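You operate a simulated robot arm through the tools that you are given. There is no shell and no other tool. Be economical: measure what you need, move in short steps, check, and stop when the job is done.

You are at the controls of a simulated two-armed robot. One attempt, no reset.

Task
Open the top green drawer, take the silver motor and put it in the inside of the top green drawer and shut the drawer again. Close the drawer of the grey side table. Open the roll bench door, fetch the yellow bottle from the shelf of the roll bench cupboard and stand it on the shelf of the roll table and shut the door again. Fetch the green spool and set it on the shelf of the roll table. Put the bored block on the top of the roll bench away on the far end of the green bench. Do these in any order. Set down upright: silver motor, yellow bottle.

It is judged by the outcome, as a careful person would: the job done as asked, and still so three seconds after it is handed in. It fails if anything else is knocked over, pushed out of place, dropped, spilled or broken.

Robot
Two 7-joint arms with fingered hands on one trunk, on a base that drives. Base frame: it is fixed to the floor where the robot stands at the start and does not move with it; the origin is under the middle of the robot, x ahead of it, y to its left, z up. Units: cm, rad, N and s.
The left shoulder is at the start at [8, 19.8, 151.6], the right one opposite. With the tool pointing down near the work surface each hand reaches from about 10 to 36 cm from the robot's upright axis, wherever it stands, measured 20 degrees to its own side. Places, roughly: bored block (5x5x4 cm) [-590, 310, 90]; drawer of the grey side table [-230, -50, 60]; far end of the green bench [-380, 480, 70]; green spool (8x8x7 cm) [-740, 150, 80]; inside of the top green drawer [80, -10, 70]; roll bench door [-640, 200, 40]; shelf of the roll table [-720, 160, 30]; silver motor (5x5x8 cm) [80, -10, 90]; top green drawer [80, -10, 70]; yellow bottle (7x7x17 cm) [-660, 200, 50]. Payload 4 kg a hand.
Tool frame (each hand has its own): the origin (TCP) lies between the finger pads and is the grasp point; the fingertips stand 2.6 cm ahead of it; z points along the fingers, y is the line along which they close. Largest opening 13.2 cm; the body of the gripper starts 7.3 cm behind the TCP. The gripper is a hand of 4 fingers: y runs from the thumb to the fingers, the wrist lies at [0, 0, -23.9] in the tool frame, and closing takes about 1.5 s.
Orientation is told as [roll, pitch, yaw] about the base's x, y, z axes, in that order, counted from this pose: with the fingers straight down and closing along the base's y, the tool's x points along the base's -x, its y along +y and its z along -z.

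Tools
- The arms move only by the tool play_rows. It takes "left_targets", "right_targets" or both (then of equal length, played together; a hand with none holds still); each is one flat list of numbers, 6 for each row, row after row: the shift along the base's x, y, z in cm, then the turn, a rotation vector about the base's x, y, z in rad. In form: [x, y, z, rx, ry, rz, x, y, z, rx, ry, rz, ...]. A call has 1 to 20 rows; each row is the pose to reach, as a shift and turn from the pose commanded when the call began. "left_hand" and "right_hand" are, for a hand that has rows, the gripper command, from -1 (shut) to 1 (fully open), values between in proportion, set as the call begins (left out, the last holds). Each row takes 0.2 s and may step no farther than 5 cm and 0.15 rad from the row before; otherwise, or with a gripper value out of range, the whole call is refused. Where a pose cannot be reached the arm comes as near as it can. A force on the tool above 40 N (or 10 N above the force at the start of the call, whichever is more), or a blocked arm, ends the call early, and 0.2 s more pass. The fingers move at their own pace (about 7.2 cm/s each) and stop on an object; they squeeze with about 29 N. The grip force told is the motor's: it shows also when the fingers shut on nothing. Time passes only in rows, and 0.2 s behind the last, so rows that repeat a pose let the fingers close. It gives the time, the measured TCP pose, the force on the tool (base axes), the opening and the grip force at its end, in the units of the frame above (readings bear some noise), with the torque about the TCP (base axes, N m) and any sound that the robot's microphone picked up.
- Cameras (640 x 400 px; columns grow to the right, rows downward): "scene" is now at [9.86, 0.5, 166.32]; the picture's right is [0.06, -1.00, 0.00], its down [-0.85, -0.05, -0.53] and it looks along [0.53, 0.03, -0.85] (base axes); focal length 266 px, centre (320, 200). "left" rides on the left gripper at [-6.8, 0.2, -9.7] in its tool frame; the picture's right is [-0.03, -1.00, 0.00], its down [0.82, -0.02, -0.58] and it looks along [0.58, -0.01, 0.82] (tool axes); focal length 270 px, centre (320, 200). "right" rides on the right gripper at [6.9, 0.2, -9.7] in its tool frame; the picture's right is [-0.03, 1.00, 0.00], its down [-0.82, -0.02, -0.58] and it looks along [-0.58, -0.01, 0.82] (tool axes); focal length 270 px, centre (320, 200).
- snapshot(camera): a new picture of that camera. No time passes.
- lift_body(by): slides the trunk up (or, below 0, down) by that many cm; the arms and the scene camera ride with it, the base frame stays. It gives what a move gives, with no picture.
- base_move(legs): drives the robot by 1 to 6 legs, each [ahead, left, turn to the left] in cm, cm and rad, along the robot's own axes; the way and the turn of a leg run together, so that a leg with both is an arc; at most 150 cm and 3.142 rad a leg. The arms and the cameras ride along, it lands a little off, and it stops where it bumps. It gives what a move gives.
- set_fingers(finger1, finger2, finger3, thumb_bend, hand): sets how far each is bent, from 0 (flat) to 1 (curled in); at 0.3 the hand is open as for a grip, at 0.7 the pads meet at the TCP. One left out holds its place. A second passes; each finger stops where it meets its share of the squeeze, and holds until it gets a number again. A gripper value or a shape takes the hand back. It gives what a move gives, with no picture; readings hold the bend of each and the force on the fingers (four entries, about 0 where the hand has none), thumb and palm.
- set_grasp(shape, hand): the hand has 4 fingers and takes this shape, open, in about a second: jaw (thumb against the fingers, like two jaws); tri (thumb and two fingers); tip (a fingertip pinch); poke (one finger out to press); point (the index stretched); flat (the hand flat); cup (the hand cupped); fist (a fist). The gripper value then closes the fingers along that shape, each until it touches; the sizes above hold for jaw. It gives what a move gives, with no picture.
- aim_head(pan, tilt): turns the head with the scene camera to pan (to the left, within 1.501 rad either way) and tilt (down, from -0.506 to 1.204), counted from straight ahead of the robot. It gives what a move gives.
- locate(camera, pixels): for up to 12 pixels [column, row] of the newest picture of that camera ("zoom" is the newest enlarged one), the place [x, y, z] in the base frame of the surface seen there, good to about 0.2 cm. No time passes.
- close_up(camera, box): a new picture of the part [left, top, right, bottom] of that camera's present view, enlarged. No time passes.
- close_job(): hands the job in; it is judged then, once.

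Keep the steps short. Do not move on a guess: measure, check each grasp and each placing, and mend mistakes. In all there are 131 turns and 146 pictures (those below and enlarged ones count). Leave the grippers open and the arms clear of the work at the hand-in unless told otherwise, and finish with a single line.

The tools are called after "Request:" by a JSON object that holds its "name" and its "arguments". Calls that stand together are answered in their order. play_rows: Moves the arms, as the interface text tells. Its arguments: {"type":"object","properties":{"left_targets":{"type":"array","items":{"type":"number"}},"left_hand":{"type":"number"},"right_targets":{"type":"array","items":{"type":"number"}},"right_hand":{"type":"number"}},"required":[]} The other tools are called the same way: lift_body (by) slides the trunk up or down; set_grasp (shape, hand) gives the hand a shape; set_fingers (finger1, finger2, finger3, thumb_bend, hand) moves the fingers one by one; base_move (legs) drives the base; aim_head (pan, tilt) turns the head that bears the scene camera; snapshot (camera) takes a picture; locate (camera, pixels) gives the place of the surface under pixels of a picture; close_up (camera, box) takes an enlarged picture of a part of a camera's view; close_job () hands the job in.

At the start:

```text
clock: 0.0
left_position: [36.16, 14.09, 99.96]
left_ee_rot: [-0.001, 0.001, -0.001]
left_force: [-0.1, 0.1, 0.0]
left_wrist_torque: [0.01, 0.01, 0.01]
left_finger_gap: 13.18
left_finger_force: 0.1
left_shape: jaw
left_bend: [0.3, 0.3, 0.3, 0.3]
left_finger forces: [0.0, 0.0, 0.1, 0.0, 0.1, 0.0]
right_position: [36.16, -14.19, 108.92]
right_ee_rot: [0.001, -0.002, 0.0]
right_force: [0.8, 0.6, -1.0]
right_wrist_torque: [0.0, -0.01, 0.0]
right_finger_gap: 13.18
right_finger_force: 0.1
right_shape: jaw
right_bend: [0.3, 0.3, 0.3, 0.3]
right_finger forces: [0.1, 0.0, 0.0, 0.1, 0.0, 0.0]
trunk travel left (down, up): [-82.5, 1.5]
robot x, y, heading: [-0.18, -0.07, 0.005]
head pan, tilt: [0.056, 1.012]
```

scene: 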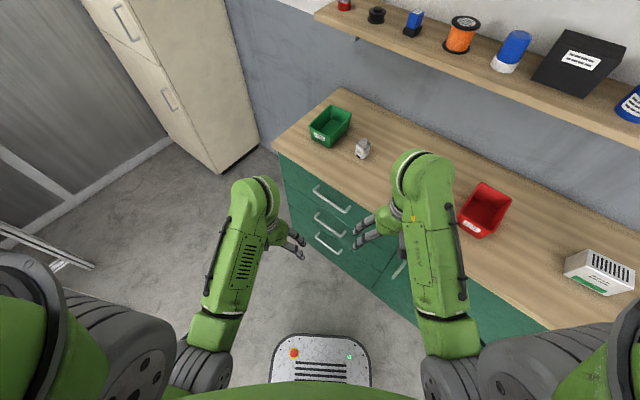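
right: 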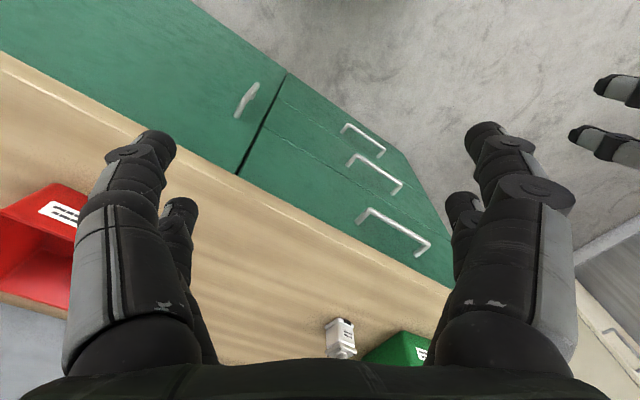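
left: 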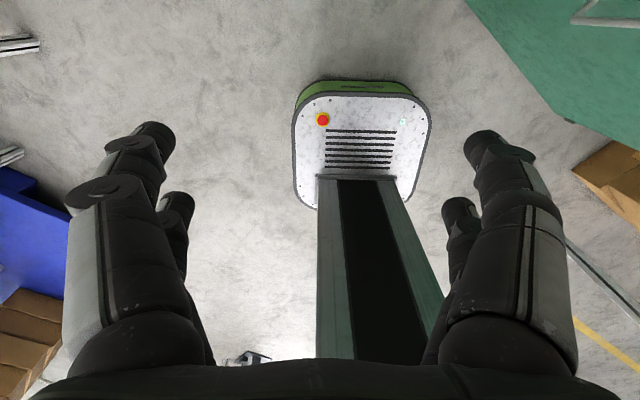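

The motor is at about (363,149) and the top drawer handle runs from (315,188) to (349,211) in the scene view. I'll measure both.

Request:
{"name": "locate", "arguments": {"camera": "scene", "pixels": [[315, 188], [332, 199], [348, 211], [363, 143], [362, 155], [280, 153], [380, 220], [330, 125], [317, 213], [345, 237], [300, 165], [500, 330]]}}

Request:
{"name": "close_up", "arguments": {"camera": "scene", "box": [260, 80, 420, 280]}}

```text
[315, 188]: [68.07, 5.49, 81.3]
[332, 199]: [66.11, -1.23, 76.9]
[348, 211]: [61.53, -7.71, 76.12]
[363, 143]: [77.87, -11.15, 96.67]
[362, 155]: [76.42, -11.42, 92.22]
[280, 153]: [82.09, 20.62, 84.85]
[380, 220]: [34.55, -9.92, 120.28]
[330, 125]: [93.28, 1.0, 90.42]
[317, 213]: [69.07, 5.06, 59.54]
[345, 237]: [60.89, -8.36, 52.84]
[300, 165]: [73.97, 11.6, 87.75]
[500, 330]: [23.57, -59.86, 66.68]
```

```text
2.00 times, centred on (340, 180) of scene
```

zoom: 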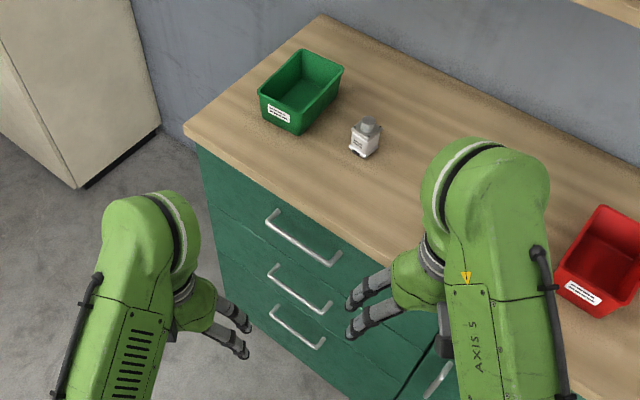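

Next I'll measure the handle bar and the bench edge in the zoomed picture.

Request:
{"name": "locate", "arguments": {"camera": "zoom", "pixels": [[269, 218], [286, 234], [302, 247], [318, 257], [333, 264], [190, 140], [300, 210], [390, 262], [370, 122], [362, 150], [240, 230], [230, 170]]}}

```text
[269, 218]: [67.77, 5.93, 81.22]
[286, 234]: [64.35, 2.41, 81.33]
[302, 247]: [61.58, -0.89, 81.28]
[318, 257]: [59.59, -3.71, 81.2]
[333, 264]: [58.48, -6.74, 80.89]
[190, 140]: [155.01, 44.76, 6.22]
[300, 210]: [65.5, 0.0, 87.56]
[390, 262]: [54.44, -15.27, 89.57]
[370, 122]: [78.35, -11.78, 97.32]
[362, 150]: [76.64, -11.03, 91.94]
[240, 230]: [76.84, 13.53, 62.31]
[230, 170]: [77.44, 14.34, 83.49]
```

The bench front runs along (0.587, 0.81), so its inward direction is at heading about -0.627 rad. The handle bar is centred near (63, -0.4, 81.3) and the motor is about 17 cm behind the edge. I'll turn to face the bench square on, stopping short with the drawer slightly to my right.

Request:
{"name": "base_move", "arguments": {"legs": [[0, 0, -0.632], [13, 44, 0]]}}

Request:
{"name": "aim_head", "arguments": {"pan": -0.15, "tilt": 0.95}}

Request:
{"name": "snapshot", "arguments": {"camera": "scene"}}

```text
clock: 4.5
left_position: [73.67, 17.57, 100.1]
left_ee_rot: [0.002, 0.001, -0.632]
left_force: [0.1, -1.0, 0.5]
left_wrist_torque: [0.03, -0.01, 0.01]
left_finger_gap: 13.19
left_finger_force: 0.0
left_shape: jaw
left_bend: [0.3, 0.3, 0.3, 0.3]
left_finger forces: [0.1, 0.0, 0.0, 0.0, 0.1, 0.0]
right_position: [56.92, -5.31, 108.72]
right_ee_rot: [0.0, -0.003, -0.631]
right_force: [0.1, -0.2, -0.5]
right_wrist_torque: [0.01, -0.01, -0.02]
right_finger_gap: 13.19
right_finger_force: 0.2
right_shape: jaw
right_bend: [0.3, 0.3, 0.3, 0.3]
right_finger forces: [0.1, 0.0, 0.1, 0.0, 0.0, 0.0]
trunk travel left (down, up): [-82.5, 1.5]
robot x, y, heading: [36.63, 27.7, -0.629]
head pan, tilt: [0.056, 1.012]
```

```text
clock: 5.2
left_position: [73.8, 17.58, 99.91]
left_ee_rot: [-0.001, 0.0, -0.631]
left_force: [-0.3, 0.5, -0.6]
left_wrist_torque: [0.01, 0.03, 0.02]
left_finger_gap: 13.19
left_finger_force: 0.0
left_shape: jaw
left_bend: [0.3, 0.3, 0.3, 0.3]
left_finger forces: [0.0, 0.0, 0.0, 0.0, 0.0, 0.1]
right_position: [57.16, -5.08, 108.83]
right_ee_rot: [0.001, -0.002, -0.632]
right_force: [0.1, -0.2, -0.4]
right_wrist_torque: [-0.01, 0.03, 0.02]
right_finger_gap: 13.2
right_finger_force: 0.0
right_shape: jaw
right_bend: [0.3, 0.3, 0.3, 0.3]
right_finger forces: [0.0, 0.1, 0.1, 0.1, 0.1, 0.0]
trunk travel left (down, up): [-82.5, 1.5]
robot x, y, heading: [36.46, 27.83, -0.629]
head pan, tilt: [-0.15, 0.949]
```

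```text
141 pictures are left
```

scene: 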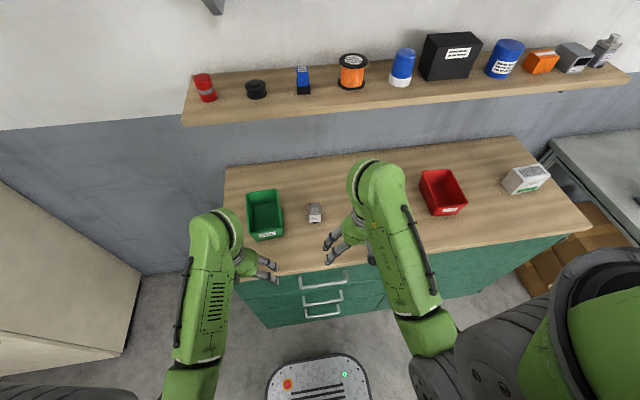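

I'm square to the bench. The handle is 38 cm ahead and 7 cm to the right, which is too near for a horizontal grip. I'll back off 12 cm, then turn the right hand to point ahead with the thumb up.

Request:
{"name": "base_move", "arguments": {"legs": [[-13, 0, 0]]}}

Request:
{"name": "play_rows", "arguments": {"right_targets": [0, 0, 0, -0.1126, -0.0178, 0.0806, 0, 0, 0, -0.2252, -0.0356, 0.1612, 0, 0, 0, -0.3378, -0.0534, 0.2418, 0, 0, 0, -0.4504, -0.0712, 0.3224, 0, 0, 0, -0.563, -0.089, 0.403, 0, 0, 0, -0.6756, -0.1068, 0.4836, 0, 0, 0, -0.7882, -0.1246, 0.5642, 0, 0, 0, -0.9008, -0.1424, 0.6448, 0, 0, 0, -1.0134, -0.1602, 0.7254, 0, 0, 0, -1.126, -0.178, 0.806, 0, 0, 0, -1.2386, -0.1958, 0.8866, 0, 0, 0, -1.3512, -0.2136, 0.9672, 0, 0, 0, -1.4638, -0.2314, 1.0478, 0, 0, 0, -1.5764, -0.2492, 1.1284, 0, 0, 0, -1.689, -0.267, 1.209]}}

Request:
{"name": "snapshot", "arguments": {"camera": "scene"}}

```text
clock: 6.5
left_position: [63.95, 24.87, 99.9]
left_ee_rot: [0.001, 0.002, -0.632]
left_force: [-0.2, 1.5, -0.2]
left_wrist_torque: [0.02, 0.02, 0.02]
left_finger_gap: 13.19
left_finger_force: 0.1
left_shape: jaw
left_bend: [0.3, 0.3, 0.3, 0.3]
left_finger forces: [0.0, 0.1, 0.0, 0.1, 0.0, 0.1]
right_position: [47.26, 2.09, 108.64]
right_ee_rot: [0.0, 0.0, -0.634]
right_force: [-0.4, -0.3, -1.0]
right_wrist_torque: [0.01, 0.03, -0.01]
right_finger_gap: 13.22
right_finger_force: 0.1
right_shape: jaw
right_bend: [0.3, 0.3, 0.3, 0.3]
right_finger forces: [0.1, 0.0, 0.0, 0.0, 0.0, 0.0]
trunk travel left (down, up): [-82.5, 1.5]
robot x, y, heading: [26.11, 34.75, -0.631]
head pan, tilt: [-0.15, 0.949]
```

```text
clock: 9.7
left_position: [63.45, 25.15, 100.14]
left_ee_rot: [-0.001, -0.001, -0.633]
left_force: [0.2, -0.4, 0.2]
left_wrist_torque: [0.04, 0.03, -0.01]
left_finger_gap: 13.17
left_finger_force: 0.1
left_shape: jaw
left_bend: [0.3, 0.3, 0.3, 0.3]
left_finger forces: [0.1, 0.1, 0.1, 0.1, 0.0, 0.0]
right_position: [46.93, 2.44, 108.8]
right_ee_rot: [-1.57, -0.004, 0.945]
right_force: [-1.0, 0.2, 0.6]
right_wrist_torque: [-0.01, 0.03, -0.01]
right_finger_gap: 13.18
right_finger_force: 0.2
right_shape: jaw
right_bend: [0.3, 0.3, 0.3, 0.3]
right_finger forces: [0.1, 0.0, 0.0, 0.0, 0.0, 0.1]
trunk travel left (down, up): [-82.5, 1.5]
robot x, y, heading: [26.29, 34.93, -0.633]
head pan, tilt: [-0.15, 0.949]
```

```text
140 pictures are left
```

scene: 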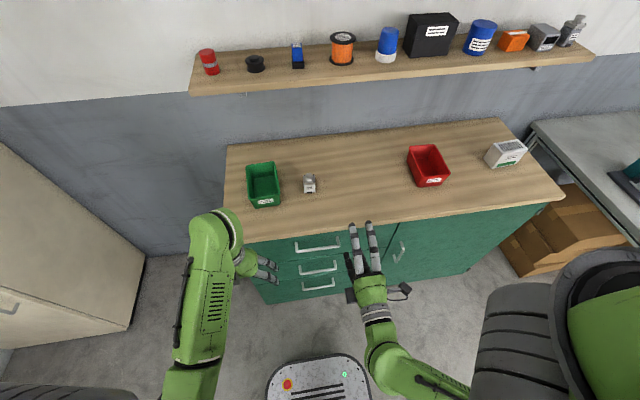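

The hand took the pose exactly. Now I'll re-measure the handle bar and the clearances around it from this view.

Request:
{"name": "close_up", "arguments": {"camera": "scene", "box": [240, 170, 400, 310]}}

Request:
{"name": "locate", "arguments": {"camera": "scene", "pixels": [[310, 249], [318, 248], [330, 246], [318, 235], [318, 228], [318, 258], [309, 177], [309, 188], [300, 268], [320, 267]]}}

```text
2.86 times, centred on (320, 240) of scene
```

zoom: 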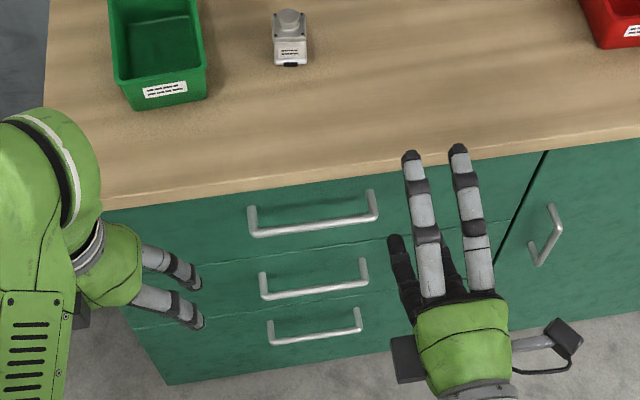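

```text
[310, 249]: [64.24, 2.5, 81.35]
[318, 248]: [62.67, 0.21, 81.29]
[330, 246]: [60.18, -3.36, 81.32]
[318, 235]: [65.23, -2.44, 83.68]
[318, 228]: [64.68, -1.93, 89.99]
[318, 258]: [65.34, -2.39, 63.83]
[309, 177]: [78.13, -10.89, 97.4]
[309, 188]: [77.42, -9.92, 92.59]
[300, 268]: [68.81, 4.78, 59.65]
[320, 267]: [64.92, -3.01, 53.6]
```

The bar is at z about 81, standing 3.6 cm off the drawer face, with its middle near (62.5, 0). I'll lower the trunk to bar height, then bring the half-open hand in front of it.

Request:
{"name": "lift_body", "arguments": {"by": -27}}

Request:
{"name": "play_rows", "arguments": {"right_targets": [2, 1.5, 0, 0, 0, 0, 4, 3.2, -0.4, 0, 0, 0, 6, 4.6, -0.6, 0, 0, 0, 6, 4.6, -0.6, 0, 0, 0], "right_hand": 0.0}}

Request:
{"name": "snapshot", "arguments": {"camera": "scene"}}

```text
clock: 12.4
left_position: [63.61, 25.08, 73.01]
left_ee_rot: [0.0, 0.0, -0.634]
left_force: [-0.4, -0.2, -0.5]
left_wrist_torque: [-0.03, -0.01, 0.01]
left_finger_gap: 13.18
left_finger_force: 0.0
left_shape: jaw
left_bend: [0.3, 0.3, 0.3, 0.3]
left_finger forces: [0.0, 0.1, 0.0, 0.0, 0.0, 0.0]
right_position: [46.83, 2.25, 81.78]
right_ee_rot: [-1.572, -0.005, 0.944]
right_force: [0.2, -0.2, -0.2]
right_wrist_torque: [-0.03, 0.0, 0.0]
right_finger_gap: 13.19
right_finger_force: 0.1
right_shape: jaw
right_bend: [0.3, 0.3, 0.3, 0.3]
right_finger forces: [0.0, 0.0, 0.0, 0.0, 0.0, 0.1]
trunk travel left (down, up): [-55.5, 28.5]
robot x, y, heading: [25.68, 35.26, -0.637]
head pan, tilt: [-0.15, 0.949]
```

```text
clock: 13.4
left_position: [63.52, 25.06, 72.99]
left_ee_rot: [0.0, 0.001, -0.633]
left_force: [-0.1, 1.0, 0.4]
left_wrist_torque: [0.04, 0.01, 0.01]
left_finger_gap: 13.17
left_finger_force: 0.1
left_shape: jaw
left_bend: [0.3, 0.3, 0.3, 0.3]
left_finger forces: [0.1, 0.0, 0.0, 0.0, 0.0, 0.0]
right_position: [52.86, 6.97, 81.28]
right_ee_rot: [-1.57, -0.004, 0.944]
right_force: [0.0, -0.1, -0.2]
right_wrist_torque: [-0.01, 0.02, 0.01]
right_finger_gap: 6.68
right_finger_force: 0.0
right_shape: jaw
right_bend: [0.73, 0.73, 0.73, 0.7]
right_finger forces: [0.0, 0.0, 0.0, 0.0, 0.0, 0.0]
trunk travel left (down, up): [-55.5, 28.5]
robot x, y, heading: [26.5, 35.15, -0.637]
head pan, tilt: [-0.15, 0.949]
```

```text
138 pictures are left
```

scene: 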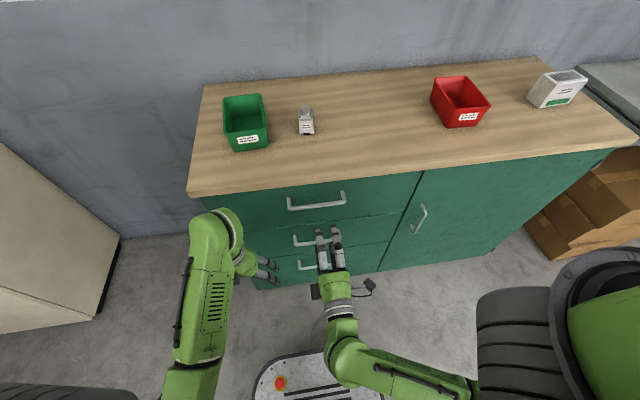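

The hand is lined up in front of the bar. I'll advance 11.5 cm so the bar lies between the finger pads, then close.

Request:
{"name": "play_rows", "arguments": {"right_targets": [3, -2.2, -0.1, 0, 0, 0, 6, -4.5, -0.2, 0, 0, 0, 9.2, -6.8, -0.3, 0, 0, 0, 9.2, -6.8, -0.3, 0, 0, 0]}}

Request:
{"name": "close_up", "arguments": {"camera": "scene", "box": [260, 160, 400, 260]}}

Request:
{"name": "play_rows", "arguments": {"right_targets": [0, 0, 0, 0, 0, 0, 0, 0, 0, 0, 0, 0, 0, 0, 0, 0, 0, 0, 0, 0, 0, 0, 0, 0, 0, 0, 0, 0, 0, 0, 0, 0, 0, 0, 0, 0], "right_hand": -1}}

```text
clock: 14.4
left_position: [63.64, 25.02, 73.04]
left_ee_rot: [0.0, -0.002, -0.634]
left_force: [0.1, -0.2, 0.3]
left_wrist_torque: [0.0, 0.03, 0.02]
left_finger_gap: 13.22
left_finger_force: 0.1
left_shape: jaw
left_bend: [0.3, 0.3, 0.3, 0.3]
left_finger forces: [0.1, 0.1, 0.1, 0.1, 0.0, 0.0]
right_position: [62.27, 0.12, 80.81]
right_ee_rot: [-1.571, -0.004, 0.945]
right_force: [-0.7, 1.1, -0.3]
right_wrist_torque: [0.01, 0.02, -0.01]
right_finger_gap: 6.65
right_finger_force: 0.1
right_shape: jaw
right_bend: [0.73, 0.73, 0.73, 0.7]
right_finger forces: [0.0, 0.0, 0.0, 0.1, 0.1, 0.0]
trunk travel left (down, up): [-55.5, 28.5]
robot x, y, heading: [26.43, 35.0, -0.639]
head pan, tilt: [-0.15, 0.949]
```

```text
4.00 times, centred on (330, 210) of scene
```

zoom: 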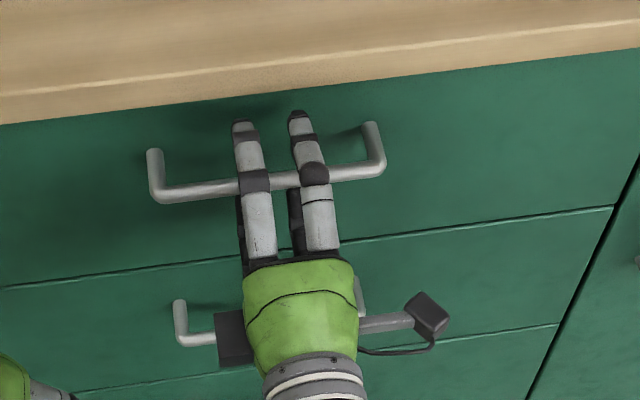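

```text
clock: 15.8
left_position: [63.62, 25.02, 72.99]
left_ee_rot: [0.0, 0.0, -0.633]
left_force: [0.2, -0.7, -0.3]
left_wrist_torque: [-0.02, -0.02, -0.04]
left_finger_gap: 13.19
left_finger_force: 0.1
left_shape: jaw
left_bend: [0.3, 0.3, 0.3, 0.3]
left_finger forces: [0.0, 0.1, 0.0, 0.0, 0.0, 0.0]
right_position: [62.31, 0.18, 80.64]
right_ee_rot: [-1.57, -0.005, 0.945]
right_force: [3.1, -3.2, 0.1]
right_wrist_torque: [0.01, -0.02, 0.04]
right_finger_gap: 0.0
right_finger_force: 28.8
right_shape: jaw
right_bend: [0.63, 0.61, 0.64, 0.7]
right_finger forces: [0.0, 0.0, 0.1, 0.0, 0.0, 0.0]
trunk travel left (down, up): [-55.5, 28.5]
robot x, y, heading: [26.2, 34.81, -0.635]
head pan, tilt: [-0.15, 0.949]
```

The fingers read shut, most likely meeting behind the bar. That's fine for pulling. I'll drive back 17 cm to open the drawer and look.

Request:
{"name": "base_move", "arguments": {"legs": [[-17, 0, 0]]}}

Request:
{"name": "snapshot", "arguments": {"camera": "scene"}}

```text
clock: 17.3
left_position: [49.99, 34.95, 73.03]
left_ee_rot: [0.0, 0.001, -0.636]
left_force: [0.6, 0.3, -0.1]
left_wrist_torque: [0.0, 0.0, 0.03]
left_finger_gap: 13.14
left_finger_force: 0.0
left_shape: jaw
left_bend: [0.3, 0.3, 0.3, 0.3]
left_finger forces: [0.0, 0.0, 0.0, 0.0, 0.0, 0.1]
right_position: [48.64, 10.08, 80.76]
right_ee_rot: [-1.57, -0.005, 0.941]
right_force: [-0.5, 0.0, 0.1]
right_wrist_torque: [-0.03, 0.01, -0.02]
right_finger_gap: 0.0
right_finger_force: 29.4
right_shape: jaw
right_bend: [0.63, 0.61, 0.64, 0.7]
right_finger forces: [0.1, 0.0, 0.0, 0.0, 0.0, 0.0]
trunk travel left (down, up): [-55.5, 28.5]
robot x, y, heading: [12.7, 45.19, -0.634]
head pan, tilt: [-0.15, 0.949]
```

```text
136 pictures are left
```

scene: 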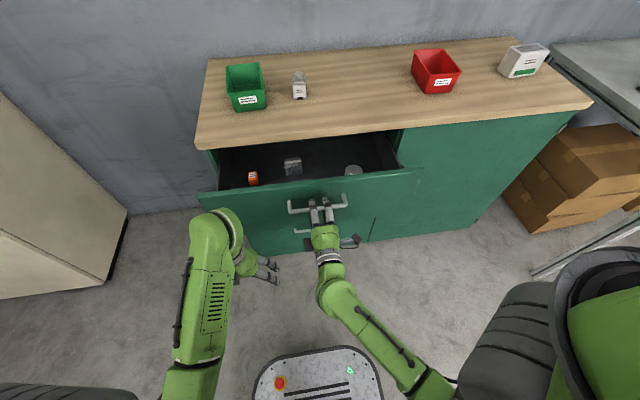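

The drawer is open. It holds an orange item, a grey box and a white cylinder. I'll measure the inside.

Request:
{"name": "close_up", "arguments": {"camera": "scene", "box": [190, 120, 430, 220]}}

Request:
{"name": "locate", "arguments": {"camera": "scene", "pixels": [[253, 174], [292, 160], [353, 168], [270, 165], [325, 160], [230, 175], [380, 160], [300, 186], [210, 195], [410, 172], [322, 175], [218, 165]]}}

```text
2.67 times, centred on (310, 170) of scene
```

zoom: 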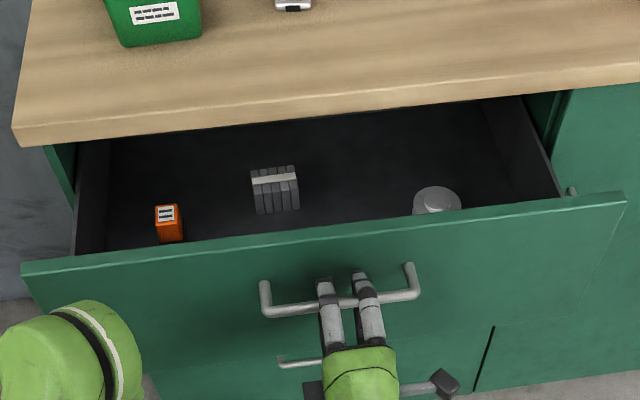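

```text
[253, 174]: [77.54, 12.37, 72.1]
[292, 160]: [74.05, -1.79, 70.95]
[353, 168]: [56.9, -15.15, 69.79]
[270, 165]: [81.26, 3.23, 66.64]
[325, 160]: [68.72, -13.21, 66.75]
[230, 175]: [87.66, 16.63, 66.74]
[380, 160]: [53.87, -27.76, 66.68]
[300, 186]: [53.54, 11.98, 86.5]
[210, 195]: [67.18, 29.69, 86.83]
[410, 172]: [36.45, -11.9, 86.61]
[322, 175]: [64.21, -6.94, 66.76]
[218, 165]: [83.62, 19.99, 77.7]
```

The drawer floor is at z 66.7 and its front panel top at 86.5. I want more room to reach in, so I'll pull another 7 cm, then open the hand.

Request:
{"name": "base_move", "arguments": {"legs": [[-7, 0, 0]]}}

Request:
{"name": "play_rows", "arguments": {"right_targets": [0, 0, 0, 0, 0, 0, 0, 0, 0, 0, 0, 0, 0, 0, 0, 0, 0, 0, 0, 0, 0, 0, 0, 0, 0, 0, 0, 0, 0, 0], "right_hand": 0.0}}

Request:
{"name": "snapshot", "arguments": {"camera": "scene"}}

```text
clock: 18.3
left_position: [44.45, 39.16, 72.83]
left_ee_rot: [0.0, -0.001, -0.636]
left_force: [-0.2, -0.3, 1.0]
left_wrist_torque: [0.0, -0.01, 0.02]
left_finger_gap: 13.2
left_finger_force: 0.1
left_shape: jaw
left_bend: [0.3, 0.3, 0.3, 0.3]
left_finger forces: [0.0, 0.0, 0.0, 0.0, 0.1, 0.0]
right_position: [43.22, 14.23, 80.62]
right_ee_rot: [-1.57, -0.004, 0.942]
right_force: [0.1, 0.3, 0.4]
right_wrist_torque: [-0.03, -0.01, -0.05]
right_finger_gap: 0.0
right_finger_force: 28.7
right_shape: jaw
right_bend: [0.63, 0.61, 0.64, 0.7]
right_finger forces: [0.0, 0.1, 0.0, 0.1, 0.1, 0.0]
trunk travel left (down, up): [-55.5, 28.5]
robot x, y, heading: [7.01, 49.24, -0.633]
head pan, tilt: [-0.15, 0.949]
```

```text
clock: 19.5
left_position: [44.39, 39.18, 73.04]
left_ee_rot: [0.001, -0.002, -0.634]
left_force: [0.4, 0.5, -0.2]
left_wrist_torque: [0.01, 0.0, 0.02]
left_finger_gap: 13.18
left_finger_force: 0.1
left_shape: jaw
left_bend: [0.3, 0.3, 0.3, 0.3]
left_finger forces: [0.0, 0.1, 0.0, 0.0, 0.0, 0.1]
right_position: [43.0, 14.32, 80.71]
right_ee_rot: [-1.572, -0.006, 0.942]
right_force: [0.2, 0.6, 0.3]
right_wrist_torque: [0.0, -0.03, -0.01]
right_finger_gap: 6.55
right_finger_force: 0.1
right_shape: jaw
right_bend: [0.73, 0.73, 0.73, 0.7]
right_finger forces: [0.1, 0.0, 0.1, 0.0, 0.0, 0.1]
trunk travel left (down, up): [-55.5, 28.5]
robot x, y, heading: [7.07, 48.92, -0.637]
head pan, tilt: [-0.15, 0.949]
```

```text
134 pictures are left
```

scene: 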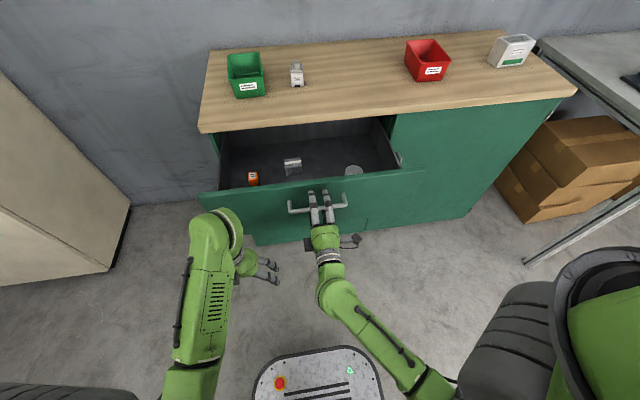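

The hand is open. I'll back away from the handle, raise the trunk, and turn the right hand back to pointing down.

Request:
{"name": "base_move", "arguments": {"legs": [[-14, 0, 0]]}}

Request:
{"name": "lift_body", "arguments": {"by": 28.4}}

Request:
{"name": "play_rows", "arguments": {"right_targets": [0, 0, 0, 0.1126, 0.0178, -0.0806, 0, 0, 0, 0.2252, 0.0356, -0.1612, 0, 0, 0, 0.3378, 0.0534, -0.2418, 0, 0, 0, 0.4504, 0.0712, -0.3224, 0, 0, 0, 0.563, 0.089, -0.403, 0, 0, 0, 0.6756, 0.1068, -0.4836, 0, 0, 0, 0.7882, 0.1246, -0.5642, 0, 0, 0, 0.9008, 0.1424, -0.6448, 0, 0, 0, 1.0134, 0.1602, -0.7254, 0, 0, 0, 1.126, 0.178, -0.806, 0, 0, 0, 1.2386, 0.1958, -0.8866, 0, 0, 0, 1.3512, 0.2136, -0.9672, 0, 0, 0, 1.4638, 0.2314, -1.0478, 0, 0, 0, 1.5764, 0.2492, -1.1284, 0, 0, 0, 1.689, 0.267, -1.209], "right_hand": 1}}

Request:
{"name": "snapshot", "arguments": {"camera": "scene"}}

```text
clock: 20.8
left_position: [33.18, 47.41, 72.94]
left_ee_rot: [-0.002, 0.001, -0.637]
left_force: [0.4, -0.5, 0.5]
left_wrist_torque: [-0.02, -0.01, 0.02]
left_finger_gap: 13.19
left_finger_force: 0.1
left_shape: jaw
left_bend: [0.3, 0.3, 0.3, 0.3]
left_finger forces: [0.0, 0.0, 0.0, 0.0, 0.1, 0.0]
right_position: [31.85, 22.4, 80.62]
right_ee_rot: [-1.568, -0.005, 0.942]
right_force: [0.0, 0.3, -0.5]
right_wrist_torque: [-0.01, -0.03, 0.01]
right_finger_gap: 6.53
right_finger_force: 0.0
right_shape: jaw
right_bend: [0.73, 0.73, 0.73, 0.7]
right_finger forces: [0.0, 0.0, 0.0, 0.1, 0.0, 0.1]
trunk travel left (down, up): [-55.5, 28.5]
robot x, y, heading: [-4.56, 57.43, -0.638]
head pan, tilt: [-0.15, 0.949]
```

```text
clock: 23.7
left_position: [33.12, 47.44, 101.34]
left_ee_rot: [0.0, -0.001, -0.636]
left_force: [0.1, -0.1, 0.8]
left_wrist_torque: [0.0, -0.02, -0.01]
left_finger_gap: 13.18
left_finger_force: 0.0
left_shape: jaw
left_bend: [0.3, 0.3, 0.3, 0.3]
left_finger forces: [0.0, 0.1, 0.0, 0.0, 0.1, 0.0]
right_position: [31.74, 22.42, 109.12]
right_ee_rot: [-1.57, -0.007, 0.942]
right_force: [-0.6, -0.2, 0.8]
right_wrist_torque: [0.01, 0.0, 0.02]
right_finger_gap: 6.53
right_finger_force: 0.1
right_shape: jaw
right_bend: [0.73, 0.73, 0.73, 0.7]
right_finger forces: [0.0, 0.0, 0.1, 0.0, 0.0, 0.0]
trunk travel left (down, up): [-83.9, 0.1]
robot x, y, heading: [-4.13, 57.51, -0.63]
head pan, tilt: [-0.15, 0.949]
```

```text
clock: 26.9
left_position: [33.1, 47.44, 101.38]
left_ee_rot: [0.0, 0.0, -0.636]
left_force: [-0.1, 0.5, -1.0]
left_wrist_torque: [0.0, 0.01, 0.05]
left_finger_gap: 13.19
left_finger_force: 0.0
left_shape: jaw
left_bend: [0.3, 0.3, 0.3, 0.3]
left_finger forces: [0.1, 0.0, 0.0, 0.0, 0.1, 0.0]
right_position: [31.91, 22.52, 109.15]
right_ee_rot: [0.003, 0.001, -0.635]
right_force: [-0.3, 0.3, 0.0]
right_wrist_torque: [-0.01, -0.01, 0.01]
right_finger_gap: 13.17
right_finger_force: 0.1
right_shape: jaw
right_bend: [0.3, 0.3, 0.3, 0.3]
right_finger forces: [0.0, 0.0, 0.0, 0.0, 0.0, 0.0]
trunk travel left (down, up): [-83.9, 0.1]
robot x, y, heading: [-4.43, 57.51, -0.632]
head pan, tilt: [-0.15, 0.949]
```

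```text
133 pictures are left
```

scene: 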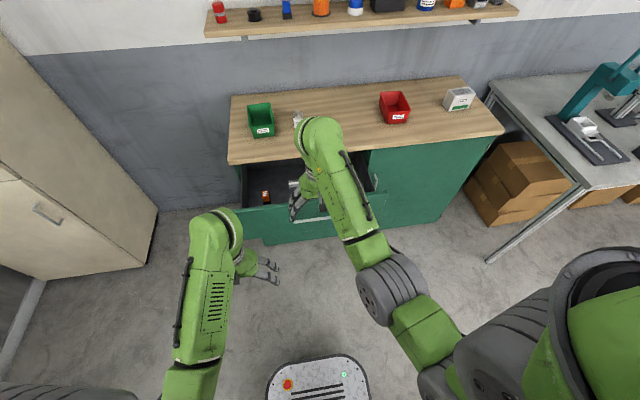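

The right hand points down again. I'll raise the left hand out of the way and pitch the right hand forward 0.75 rad so it can reach over the open drawer. Then I'll drive up to the bench.

Request:
{"name": "play_rows", "arguments": {"left_targets": [0, 0, 3, 0, 0, 0, 0, 0, 6, 0, 0, 0, 0, 0, 9, 0, 0, 0, 0, 0, 12, 0, 0, 0, 0, 0, 15, 0, 0, 0, 0, 0, 15, 0, 0, 0], "right_targets": [2.4, -1.8, 0.7, -0.074, -0.1007, 0, 4.8, -3.6, 1.4, -0.148, -0.2013, 0, 7.2, -5.4, 2.1, -0.222, -0.302, 0, 9.6, -7.2, 3, -0.296, -0.4027, 0, 12, -9, 4, -0.37, -0.5033, 0, 13.2, -9.7, 5, -0.444, -0.604, 0]}}

Request:
{"name": "base_move", "arguments": {"legs": [[0, 5, 0], [49, 0, 0]]}}

Request:
{"name": "snapshot", "arguments": {"camera": "scene"}}

Request:
{"name": "snapshot", "arguments": {"camera": "right"}}

```text
clock: 28.3
left_position: [33.11, 47.25, 110.3]
left_ee_rot: [0.001, -0.006, -0.636]
left_force: [-0.9, 0.4, -0.5]
left_wrist_torque: [-0.01, 0.01, -0.01]
left_finger_gap: 13.19
left_finger_force: 0.0
left_shape: jaw
left_bend: [0.3, 0.3, 0.3, 0.3]
left_finger forces: [0.0, 0.0, 0.0, 0.1, 0.0, 0.0]
left hand out of reach, approached as far as the arm can: row 4, 5, 6
right_position: [44.99, 12.89, 114.05]
right_ee_rot: [0.002, -0.753, -0.637]
right_force: [0.7, -1.1, 0.3]
right_wrist_torque: [0.01, -0.01, 0.02]
right_finger_gap: 13.19
right_finger_force: 0.2
right_shape: jaw
right_bend: [0.3, 0.3, 0.3, 0.3]
right_finger forces: [0.0, 0.1, 0.0, 0.0, 0.1, 0.1]
trunk travel left (down, up): [-83.9, 0.1]
robot x, y, heading: [-4.5, 57.57, -0.637]
head pan, tilt: [-0.15, 0.949]
```

```text
clock: 31.7
left_position: [75.74, 22.11, 110.29]
left_ee_rot: [-0.003, -0.006, -0.638]
left_force: [0.0, -0.3, 0.5]
left_wrist_torque: [0.03, -0.01, 0.04]
left_finger_gap: 13.21
left_finger_force: 0.1
left_shape: jaw
left_bend: [0.3, 0.3, 0.3, 0.3]
left_finger forces: [0.0, 0.0, 0.1, 0.0, 0.1, 0.0]
right_position: [87.56, -12.26, 114.06]
right_ee_rot: [-0.002, -0.753, -0.635]
right_force: [0.3, 0.0, -0.2]
right_wrist_torque: [0.02, -0.01, -0.03]
right_finger_gap: 13.2
right_finger_force: 0.0
right_shape: jaw
right_bend: [0.3, 0.3, 0.3, 0.3]
right_finger forces: [0.0, 0.0, 0.0, 0.0, 0.1, 0.1]
trunk travel left (down, up): [-83.9, 0.1]
robot x, y, heading: [38.24, 32.66, -0.639]
head pan, tilt: [-0.15, 0.949]
```

```text
132 pictures are left
```

scene: 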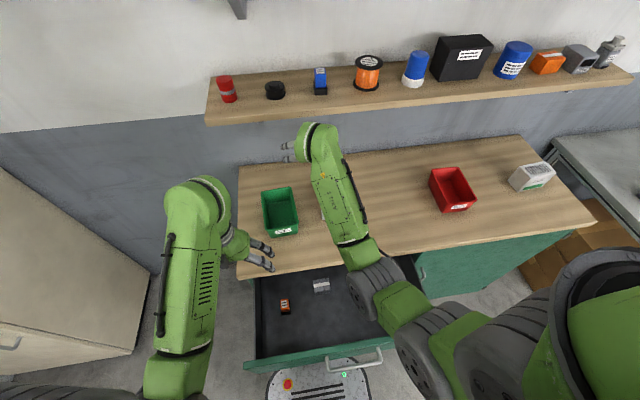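

```text
131 pictures are left
```

right: 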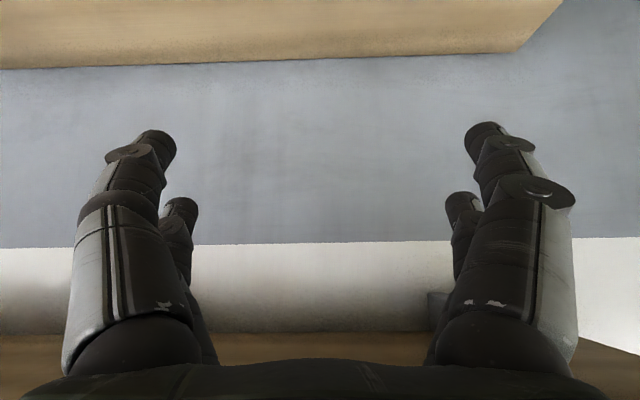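

The hand overshoots the motor by about 9 cm. I put the motor's centre at about (78.7, -11.8). I'll move to a pre-grasp point back along the tool axis and look.

Request:
{"name": "play_rows", "arguments": {"right_targets": [-4, 1.3, -2, 0, 0, 0, -8, 2.6, -5, 0, 0, 0, -11, 3.6, -8, 0, 0, 0, -14.4, 4.6, -10, 0, 0, 0, -14.4, 4.6, -10, 0, 0, 0]}}

Request:
{"name": "snapshot", "arguments": {"camera": "right"}}

Request:
{"name": "snapshot", "arguments": {"camera": "scene"}}

```text
refused: row 2 steps farther than a row can; nothing moved
```

```text
130 pictures are left
```

right: 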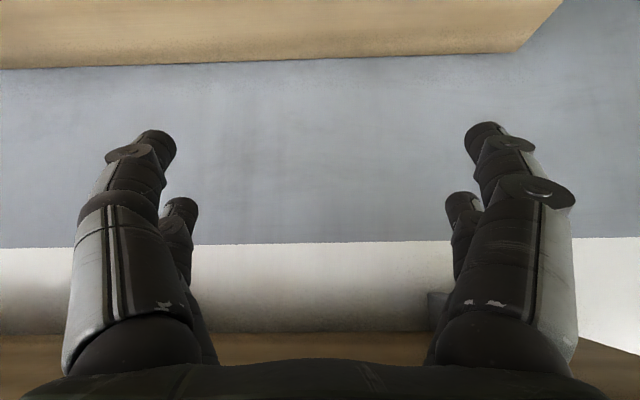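

```text
129 pictures are left
```

scene: 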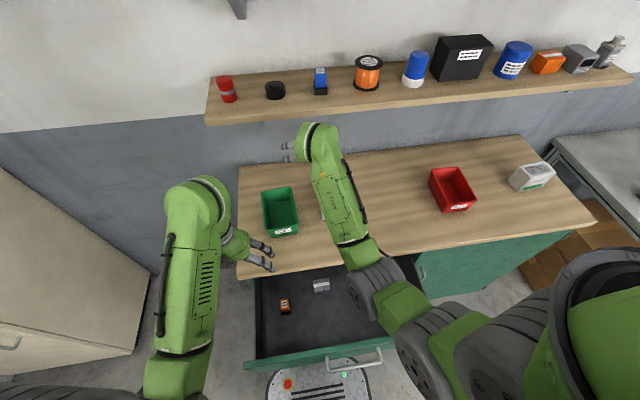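

That was refused because one row stepped too far. I'll redo it in smaller steps.

Request:
{"name": "play_rows", "arguments": {"right_targets": [-3, 1, -2, 0, 0, 0, -6, 2, -4, 0, 0, 0, -9, 3, -6, 0, 0, 0, -12, 4, -8, 0, 0, 0, -14.4, 4.6, -10, 0, 0, 0, -14.4, 4.6, -10, 0, 0, 0]}}

Request:
{"name": "snapshot", "arguments": {"camera": "right"}}

Request:
{"name": "snapshot", "arguments": {"camera": "scene"}}

```text
clock: 33.1
left_position: [75.96, 21.99, 110.27]
left_ee_rot: [0.0, -0.003, -0.639]
left_force: [0.4, 0.0, 1.1]
left_wrist_torque: [-0.02, 0.0, 0.01]
left_finger_gap: 13.21
left_finger_force: 0.1
left_shape: jaw
left_bend: [0.3, 0.3, 0.3, 0.3]
left_finger forces: [0.0, 0.0, 0.0, 0.1, 0.1, 0.0]
right_position: [73.26, -7.62, 103.93]
right_ee_rot: [0.0, -0.751, -0.636]
right_force: [-0.1, 0.3, 1.4]
right_wrist_torque: [0.01, 0.02, 0.0]
right_finger_gap: 13.21
right_finger_force: 0.0
right_shape: jaw
right_bend: [0.3, 0.3, 0.3, 0.3]
right_finger forces: [0.0, 0.1, 0.0, 0.0, 0.1, 0.0]
trunk travel left (down, up): [-83.9, 0.1]
robot x, y, heading: [38.39, 32.82, -0.639]
head pan, tilt: [-0.15, 0.949]
```

```text
128 pictures are left
```

right: 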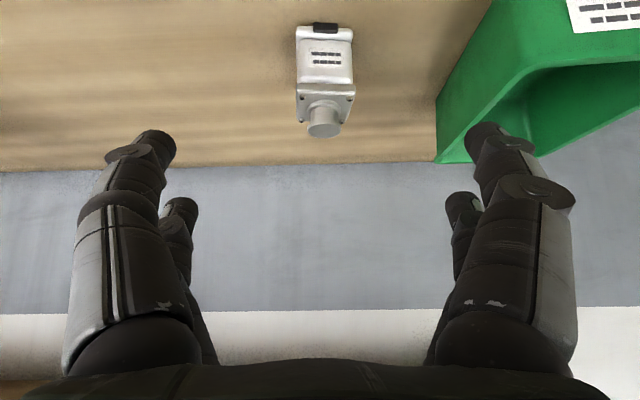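

```text
127 pictures are left
```

scene: 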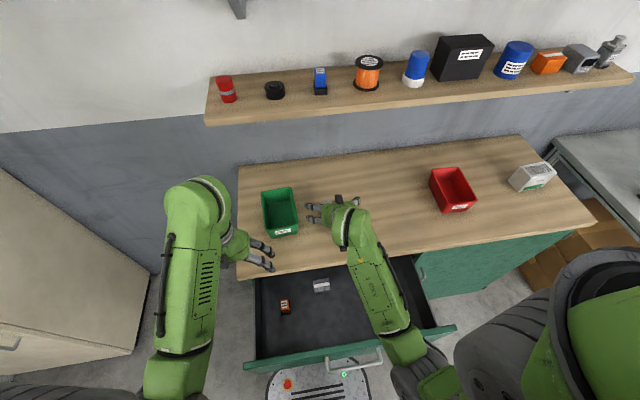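

The motor is centred between the fingers at column 324. I'll measure its edges with the hand camera.

Request:
{"name": "locate", "arguments": {"camera": "right", "pixels": [[300, 70], [351, 70], [325, 45], [325, 100], [325, 118], [300, 97], [350, 97]]}}

Request:
{"name": "locate", "arguments": {"camera": "scene", "pixels": [[300, 340], [340, 325], [375, 310], [270, 330], [280, 300], [320, 279], [355, 295], [410, 300], [290, 355], [265, 280]]}}

```text
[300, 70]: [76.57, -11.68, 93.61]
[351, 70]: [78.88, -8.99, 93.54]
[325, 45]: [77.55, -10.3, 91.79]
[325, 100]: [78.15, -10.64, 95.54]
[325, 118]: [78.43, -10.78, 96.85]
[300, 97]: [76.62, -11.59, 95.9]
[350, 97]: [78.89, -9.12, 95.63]
```

```text
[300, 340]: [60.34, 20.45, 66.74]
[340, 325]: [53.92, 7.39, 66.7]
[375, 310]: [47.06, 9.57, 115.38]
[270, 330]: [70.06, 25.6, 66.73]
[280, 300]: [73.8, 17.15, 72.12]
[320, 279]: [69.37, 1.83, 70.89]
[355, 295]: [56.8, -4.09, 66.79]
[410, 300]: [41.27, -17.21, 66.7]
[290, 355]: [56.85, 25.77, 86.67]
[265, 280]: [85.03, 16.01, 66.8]
```

The motor is about 3.7 cm wide, with its centre at about (79.1, -11.4). I'll move in along the tool axis and grip at z 93.3.

Request:
{"name": "play_rows", "arguments": {"right_targets": [1.4, -0.9, -2.6, 0, 0, 0, 2.8, -1.8, -5.3, 0, 0, 0, 4.2, -2.8, -8, 0, 0, 0, 5.7, -3.7, -10.5, 0, 0, 0, 5.7, -3.7, -10.5, 0, 0, 0]}}

Request:
{"name": "play_rows", "arguments": {"right_targets": [0, 0, 0, 0, 0, 0, 0, 0, 0, 0, 0, 0, 0, 0, 0, 0, 0, 0, 0, 0, 0, 0, 0, 0, 0, 0, 0, 0, 0, 0, 0, 0, 0, 0, 0, 0, 0, 0, 0, 0, 0, 0, 0, 0, 0, 0, 0, 0], "right_hand": -1}}

Request:
{"name": "snapshot", "arguments": {"camera": "right"}}

```text
clock: 34.3
left_position: [75.91, 22.02, 110.1]
left_ee_rot: [-0.001, -0.003, -0.638]
left_force: [-0.3, 0.3, 0.3]
left_wrist_torque: [0.04, 0.02, -0.02]
left_finger_gap: 13.21
left_finger_force: 0.1
left_shape: jaw
left_bend: [0.3, 0.3, 0.3, 0.3]
left_finger forces: [0.0, 0.0, 0.0, 0.0, 0.0, 0.0]
right_position: [78.78, -11.34, 93.44]
right_ee_rot: [0.001, -0.75, -0.637]
right_force: [0.2, -0.6, 0.8]
right_wrist_torque: [0.03, 0.02, -0.01]
right_finger_gap: 13.2
right_finger_force: 0.0
right_shape: jaw
right_bend: [0.3, 0.3, 0.3, 0.3]
right_finger forces: [0.0, 0.0, 0.0, 0.0, 0.0, 0.0]
trunk travel left (down, up): [-83.9, 0.1]
robot x, y, heading: [38.18, 32.29, -0.638]
head pan, tilt: [-0.15, 0.949]
```

```text
clock: 36.1
left_position: [75.9, 21.95, 110.28]
left_ee_rot: [0.0, -0.005, -0.638]
left_force: [0.1, -0.4, -0.1]
left_wrist_torque: [0.0, 0.0, 0.02]
left_finger_gap: 13.17
left_finger_force: 0.1
left_shape: jaw
left_bend: [0.3, 0.3, 0.3, 0.3]
left_finger forces: [0.0, 0.0, 0.1, 0.0, 0.0, 0.1]
right_position: [78.77, -11.41, 93.48]
right_ee_rot: [0.001, -0.753, -0.636]
right_force: [1.5, -3.0, 8.0]
right_wrist_torque: [0.05, 0.21, 0.03]
right_finger_gap: 2.41
right_finger_force: 28.6
right_shape: jaw
right_bend: [0.75, 0.61, 0.7, 0.71]
right_finger forces: [22.2, 2.5, 8.3, 0.0, 28.1, 0.0]
trunk travel left (down, up): [-83.9, 0.1]
robot x, y, heading: [38.33, 32.05, -0.637]
head pan, tilt: [-0.15, 0.949]
```

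```text
126 pictures are left
```

right: 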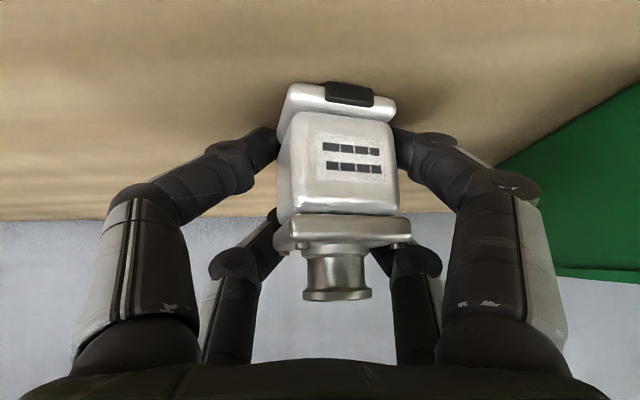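

The motor is gripped, but at this pitch the hand would hit the drawer's front panel when going in. I'll let go, back off, and re-grip with a steeper hand (pitch 0.4). Lowering the trunk keeps that in reach.

Request:
{"name": "play_rows", "arguments": {"right_targets": [0, 0, 0, 0, 0, 0, 0, 0, 0, 0, 0, 0, 0, 0, 0, 0, 0, 0, 0, 0, 0, 0, 0, 0, 0, 0, 0, 0, 0, 0, -1.8, 1.35, 2.4, 0, 0, 0, -3.6, 2.7, 4.9, 0, 0, 0, -5.46, 4.05, 7.3, 0, 0, 0, -5.46, 4.05, 10, 0.07, 0.094, 0, -5.46, 4.05, 12, 0.14, 0.187, 0, -5.46, 4.05, 13, 0.209, 0.281, 0], "right_hand": 1}}

Request:
{"name": "lift_body", "arguments": {"by": -12}}

Request:
{"name": "snapshot", "arguments": {"camera": "right"}}

```text
clock: 38.5
left_position: [75.94, 21.95, 110.19]
left_ee_rot: [-0.002, -0.002, -0.639]
left_force: [-0.5, 0.7, 0.3]
left_wrist_torque: [0.01, 0.0, 0.0]
left_finger_gap: 13.19
left_finger_force: 0.1
left_shape: jaw
left_bend: [0.3, 0.3, 0.3, 0.3]
left_finger forces: [0.1, 0.1, 0.1, 0.1, 0.1, 0.0]
right_position: [73.59, -7.36, 106.4]
right_ee_rot: [0.0, -0.398, -0.636]
right_force: [0.0, -0.4, 0.7]
right_wrist_torque: [0.01, 0.01, 0.01]
right_finger_gap: 13.21
right_finger_force: 0.0
right_shape: jaw
right_bend: [0.3, 0.3, 0.3, 0.3]
right_finger forces: [0.0, 0.0, 0.0, 0.1, 0.0, 0.1]
trunk travel left (down, up): [-83.9, 0.1]
robot x, y, heading: [38.16, 32.51, -0.64]
head pan, tilt: [-0.15, 0.949]
```

```text
clock: 40.0
left_position: [75.9, 21.96, 98.23]
left_ee_rot: [0.0, -0.005, -0.639]
left_force: [0.0, -0.2, 0.0]
left_wrist_torque: [0.0, -0.01, 0.0]
left_finger_gap: 13.21
left_finger_force: 0.1
left_shape: jaw
left_bend: [0.3, 0.3, 0.3, 0.3]
left_finger forces: [0.1, 0.0, 0.1, 0.0, 0.0, 0.0]
right_position: [73.49, -7.34, 94.25]
right_ee_rot: [0.003, -0.398, -0.636]
right_force: [0.2, -0.9, 0.0]
right_wrist_torque: [0.02, 0.02, -0.01]
right_finger_gap: 13.18
right_finger_force: 0.1
right_shape: jaw
right_bend: [0.3, 0.3, 0.3, 0.3]
right_finger forces: [0.1, 0.0, 0.0, 0.0, 0.1, 0.1]
trunk travel left (down, up): [-71.9, 12.1]
robot x, y, heading: [38.55, 32.54, -0.64]
head pan, tilt: [-0.15, 0.949]
```

```text
125 pictures are left
```

right: 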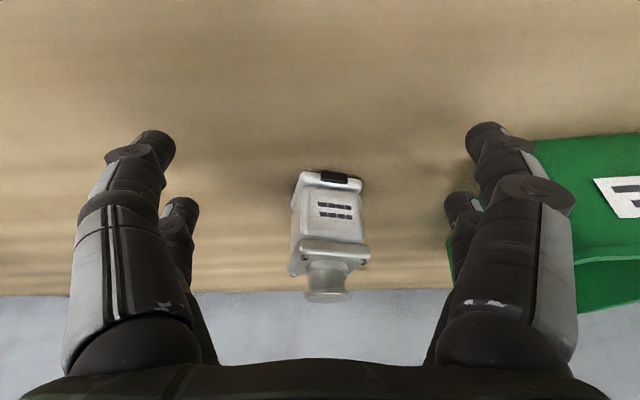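

The motor is still upright and between the fingers. I'll check the bin's near corner at (450,260) for finger clearance.

Request:
{"name": "locate", "arguments": {"camera": "right", "pixels": [[447, 262], [540, 145], [455, 280], [325, 195], [300, 245], [368, 250], [325, 280]]}}

```text
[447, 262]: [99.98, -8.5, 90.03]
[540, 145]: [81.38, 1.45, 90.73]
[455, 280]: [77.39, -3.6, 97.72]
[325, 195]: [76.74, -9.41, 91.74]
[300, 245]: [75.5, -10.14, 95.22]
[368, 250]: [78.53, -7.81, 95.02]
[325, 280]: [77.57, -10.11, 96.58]
```

The motor has twisted about 16° clockwise and its centre is now about (78.2, -10.5). I'll turn the hand to match, move in and grip.

Request:
{"name": "play_rows", "arguments": {"right_targets": [0, 0, 0, 0, 0, -0.14, 0, 0, 0, 0, 0, -0.27, 1.6, -1.1, -0.2, 0, 0, -0.27, 3.2, -2.2, -0.4, 0, 0, -0.27, 4.7, -3.2, -0.5, 0, 0, -0.27, 4.7, -3.2, -0.5, 0, 0, -0.27]}}

Request:
{"name": "play_rows", "arguments": {"right_targets": [0, 0, 0, 0, 0, 0, 0, 0, 0, 0, 0, 0, 0, 0, 0, 0, 0, 0, 0, 0, 0, 0, 0, 0, 0, 0, 0, 0, 0, 0, 0, 0, 0, 0, 0, 0, 0, 0, 0, 0, 0, 0, 0, 0, 0, 0, 0, 0], "right_hand": -1}}

Request:
{"name": "snapshot", "arguments": {"camera": "right"}}

```text
clock: 41.4
left_position: [75.9, 22.12, 98.25]
left_ee_rot: [0.001, -0.003, -0.638]
left_force: [0.3, 0.3, -1.0]
left_wrist_torque: [-0.02, 0.0, 0.02]
left_finger_gap: 13.2
left_finger_force: 0.2
left_shape: jaw
left_bend: [0.3, 0.3, 0.3, 0.3]
left_finger forces: [0.0, 0.1, 0.1, 0.0, 0.0, 0.0]
right_position: [78.32, -10.52, 93.83]
right_ee_rot: [0.002, -0.4, -0.907]
right_force: [-1.2, 0.0, 0.6]
right_wrist_torque: [-0.05, 0.02, 0.01]
right_finger_gap: 13.22
right_finger_force: 0.0
right_shape: jaw
right_bend: [0.3, 0.3, 0.3, 0.3]
right_finger forces: [0.0, 0.1, 0.0, 0.0, 0.1, 0.0]
trunk travel left (down, up): [-71.9, 12.1]
robot x, y, heading: [38.9, 32.28, -0.637]
head pan, tilt: [-0.15, 0.949]
```

```text
clock: 43.2
left_position: [75.83, 22.12, 98.23]
left_ee_rot: [-0.002, -0.007, -0.637]
left_force: [0.1, 0.6, -0.3]
left_wrist_torque: [-0.01, -0.02, -0.02]
left_finger_gap: 13.18
left_finger_force: 0.1
left_shape: jaw
left_bend: [0.3, 0.3, 0.3, 0.3]
left_finger forces: [0.1, 0.0, 0.1, 0.1, 0.0, 0.1]
right_position: [78.24, -10.37, 93.98]
right_ee_rot: [0.002, -0.403, -0.905]
right_force: [2.8, -1.5, 16.8]
right_wrist_torque: [0.11, 0.26, 0.04]
right_finger_gap: 2.97
right_finger_force: 29.0
right_shape: jaw
right_bend: [0.73, 0.77, 0.78, 0.7]
right_finger forces: [29.5, 25.8, 13.5, 0.1, 31.7, 0.1]
trunk travel left (down, up): [-71.9, 12.1]
robot x, y, heading: [38.75, 32.53, -0.639]
head pan, tilt: [-0.15, 0.949]
```

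```text
124 pictures are left
```

right: 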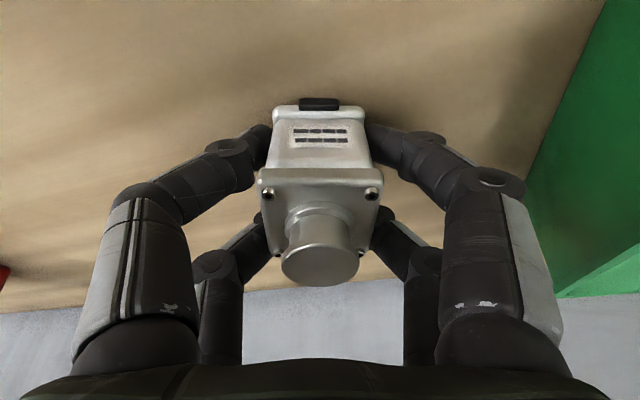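

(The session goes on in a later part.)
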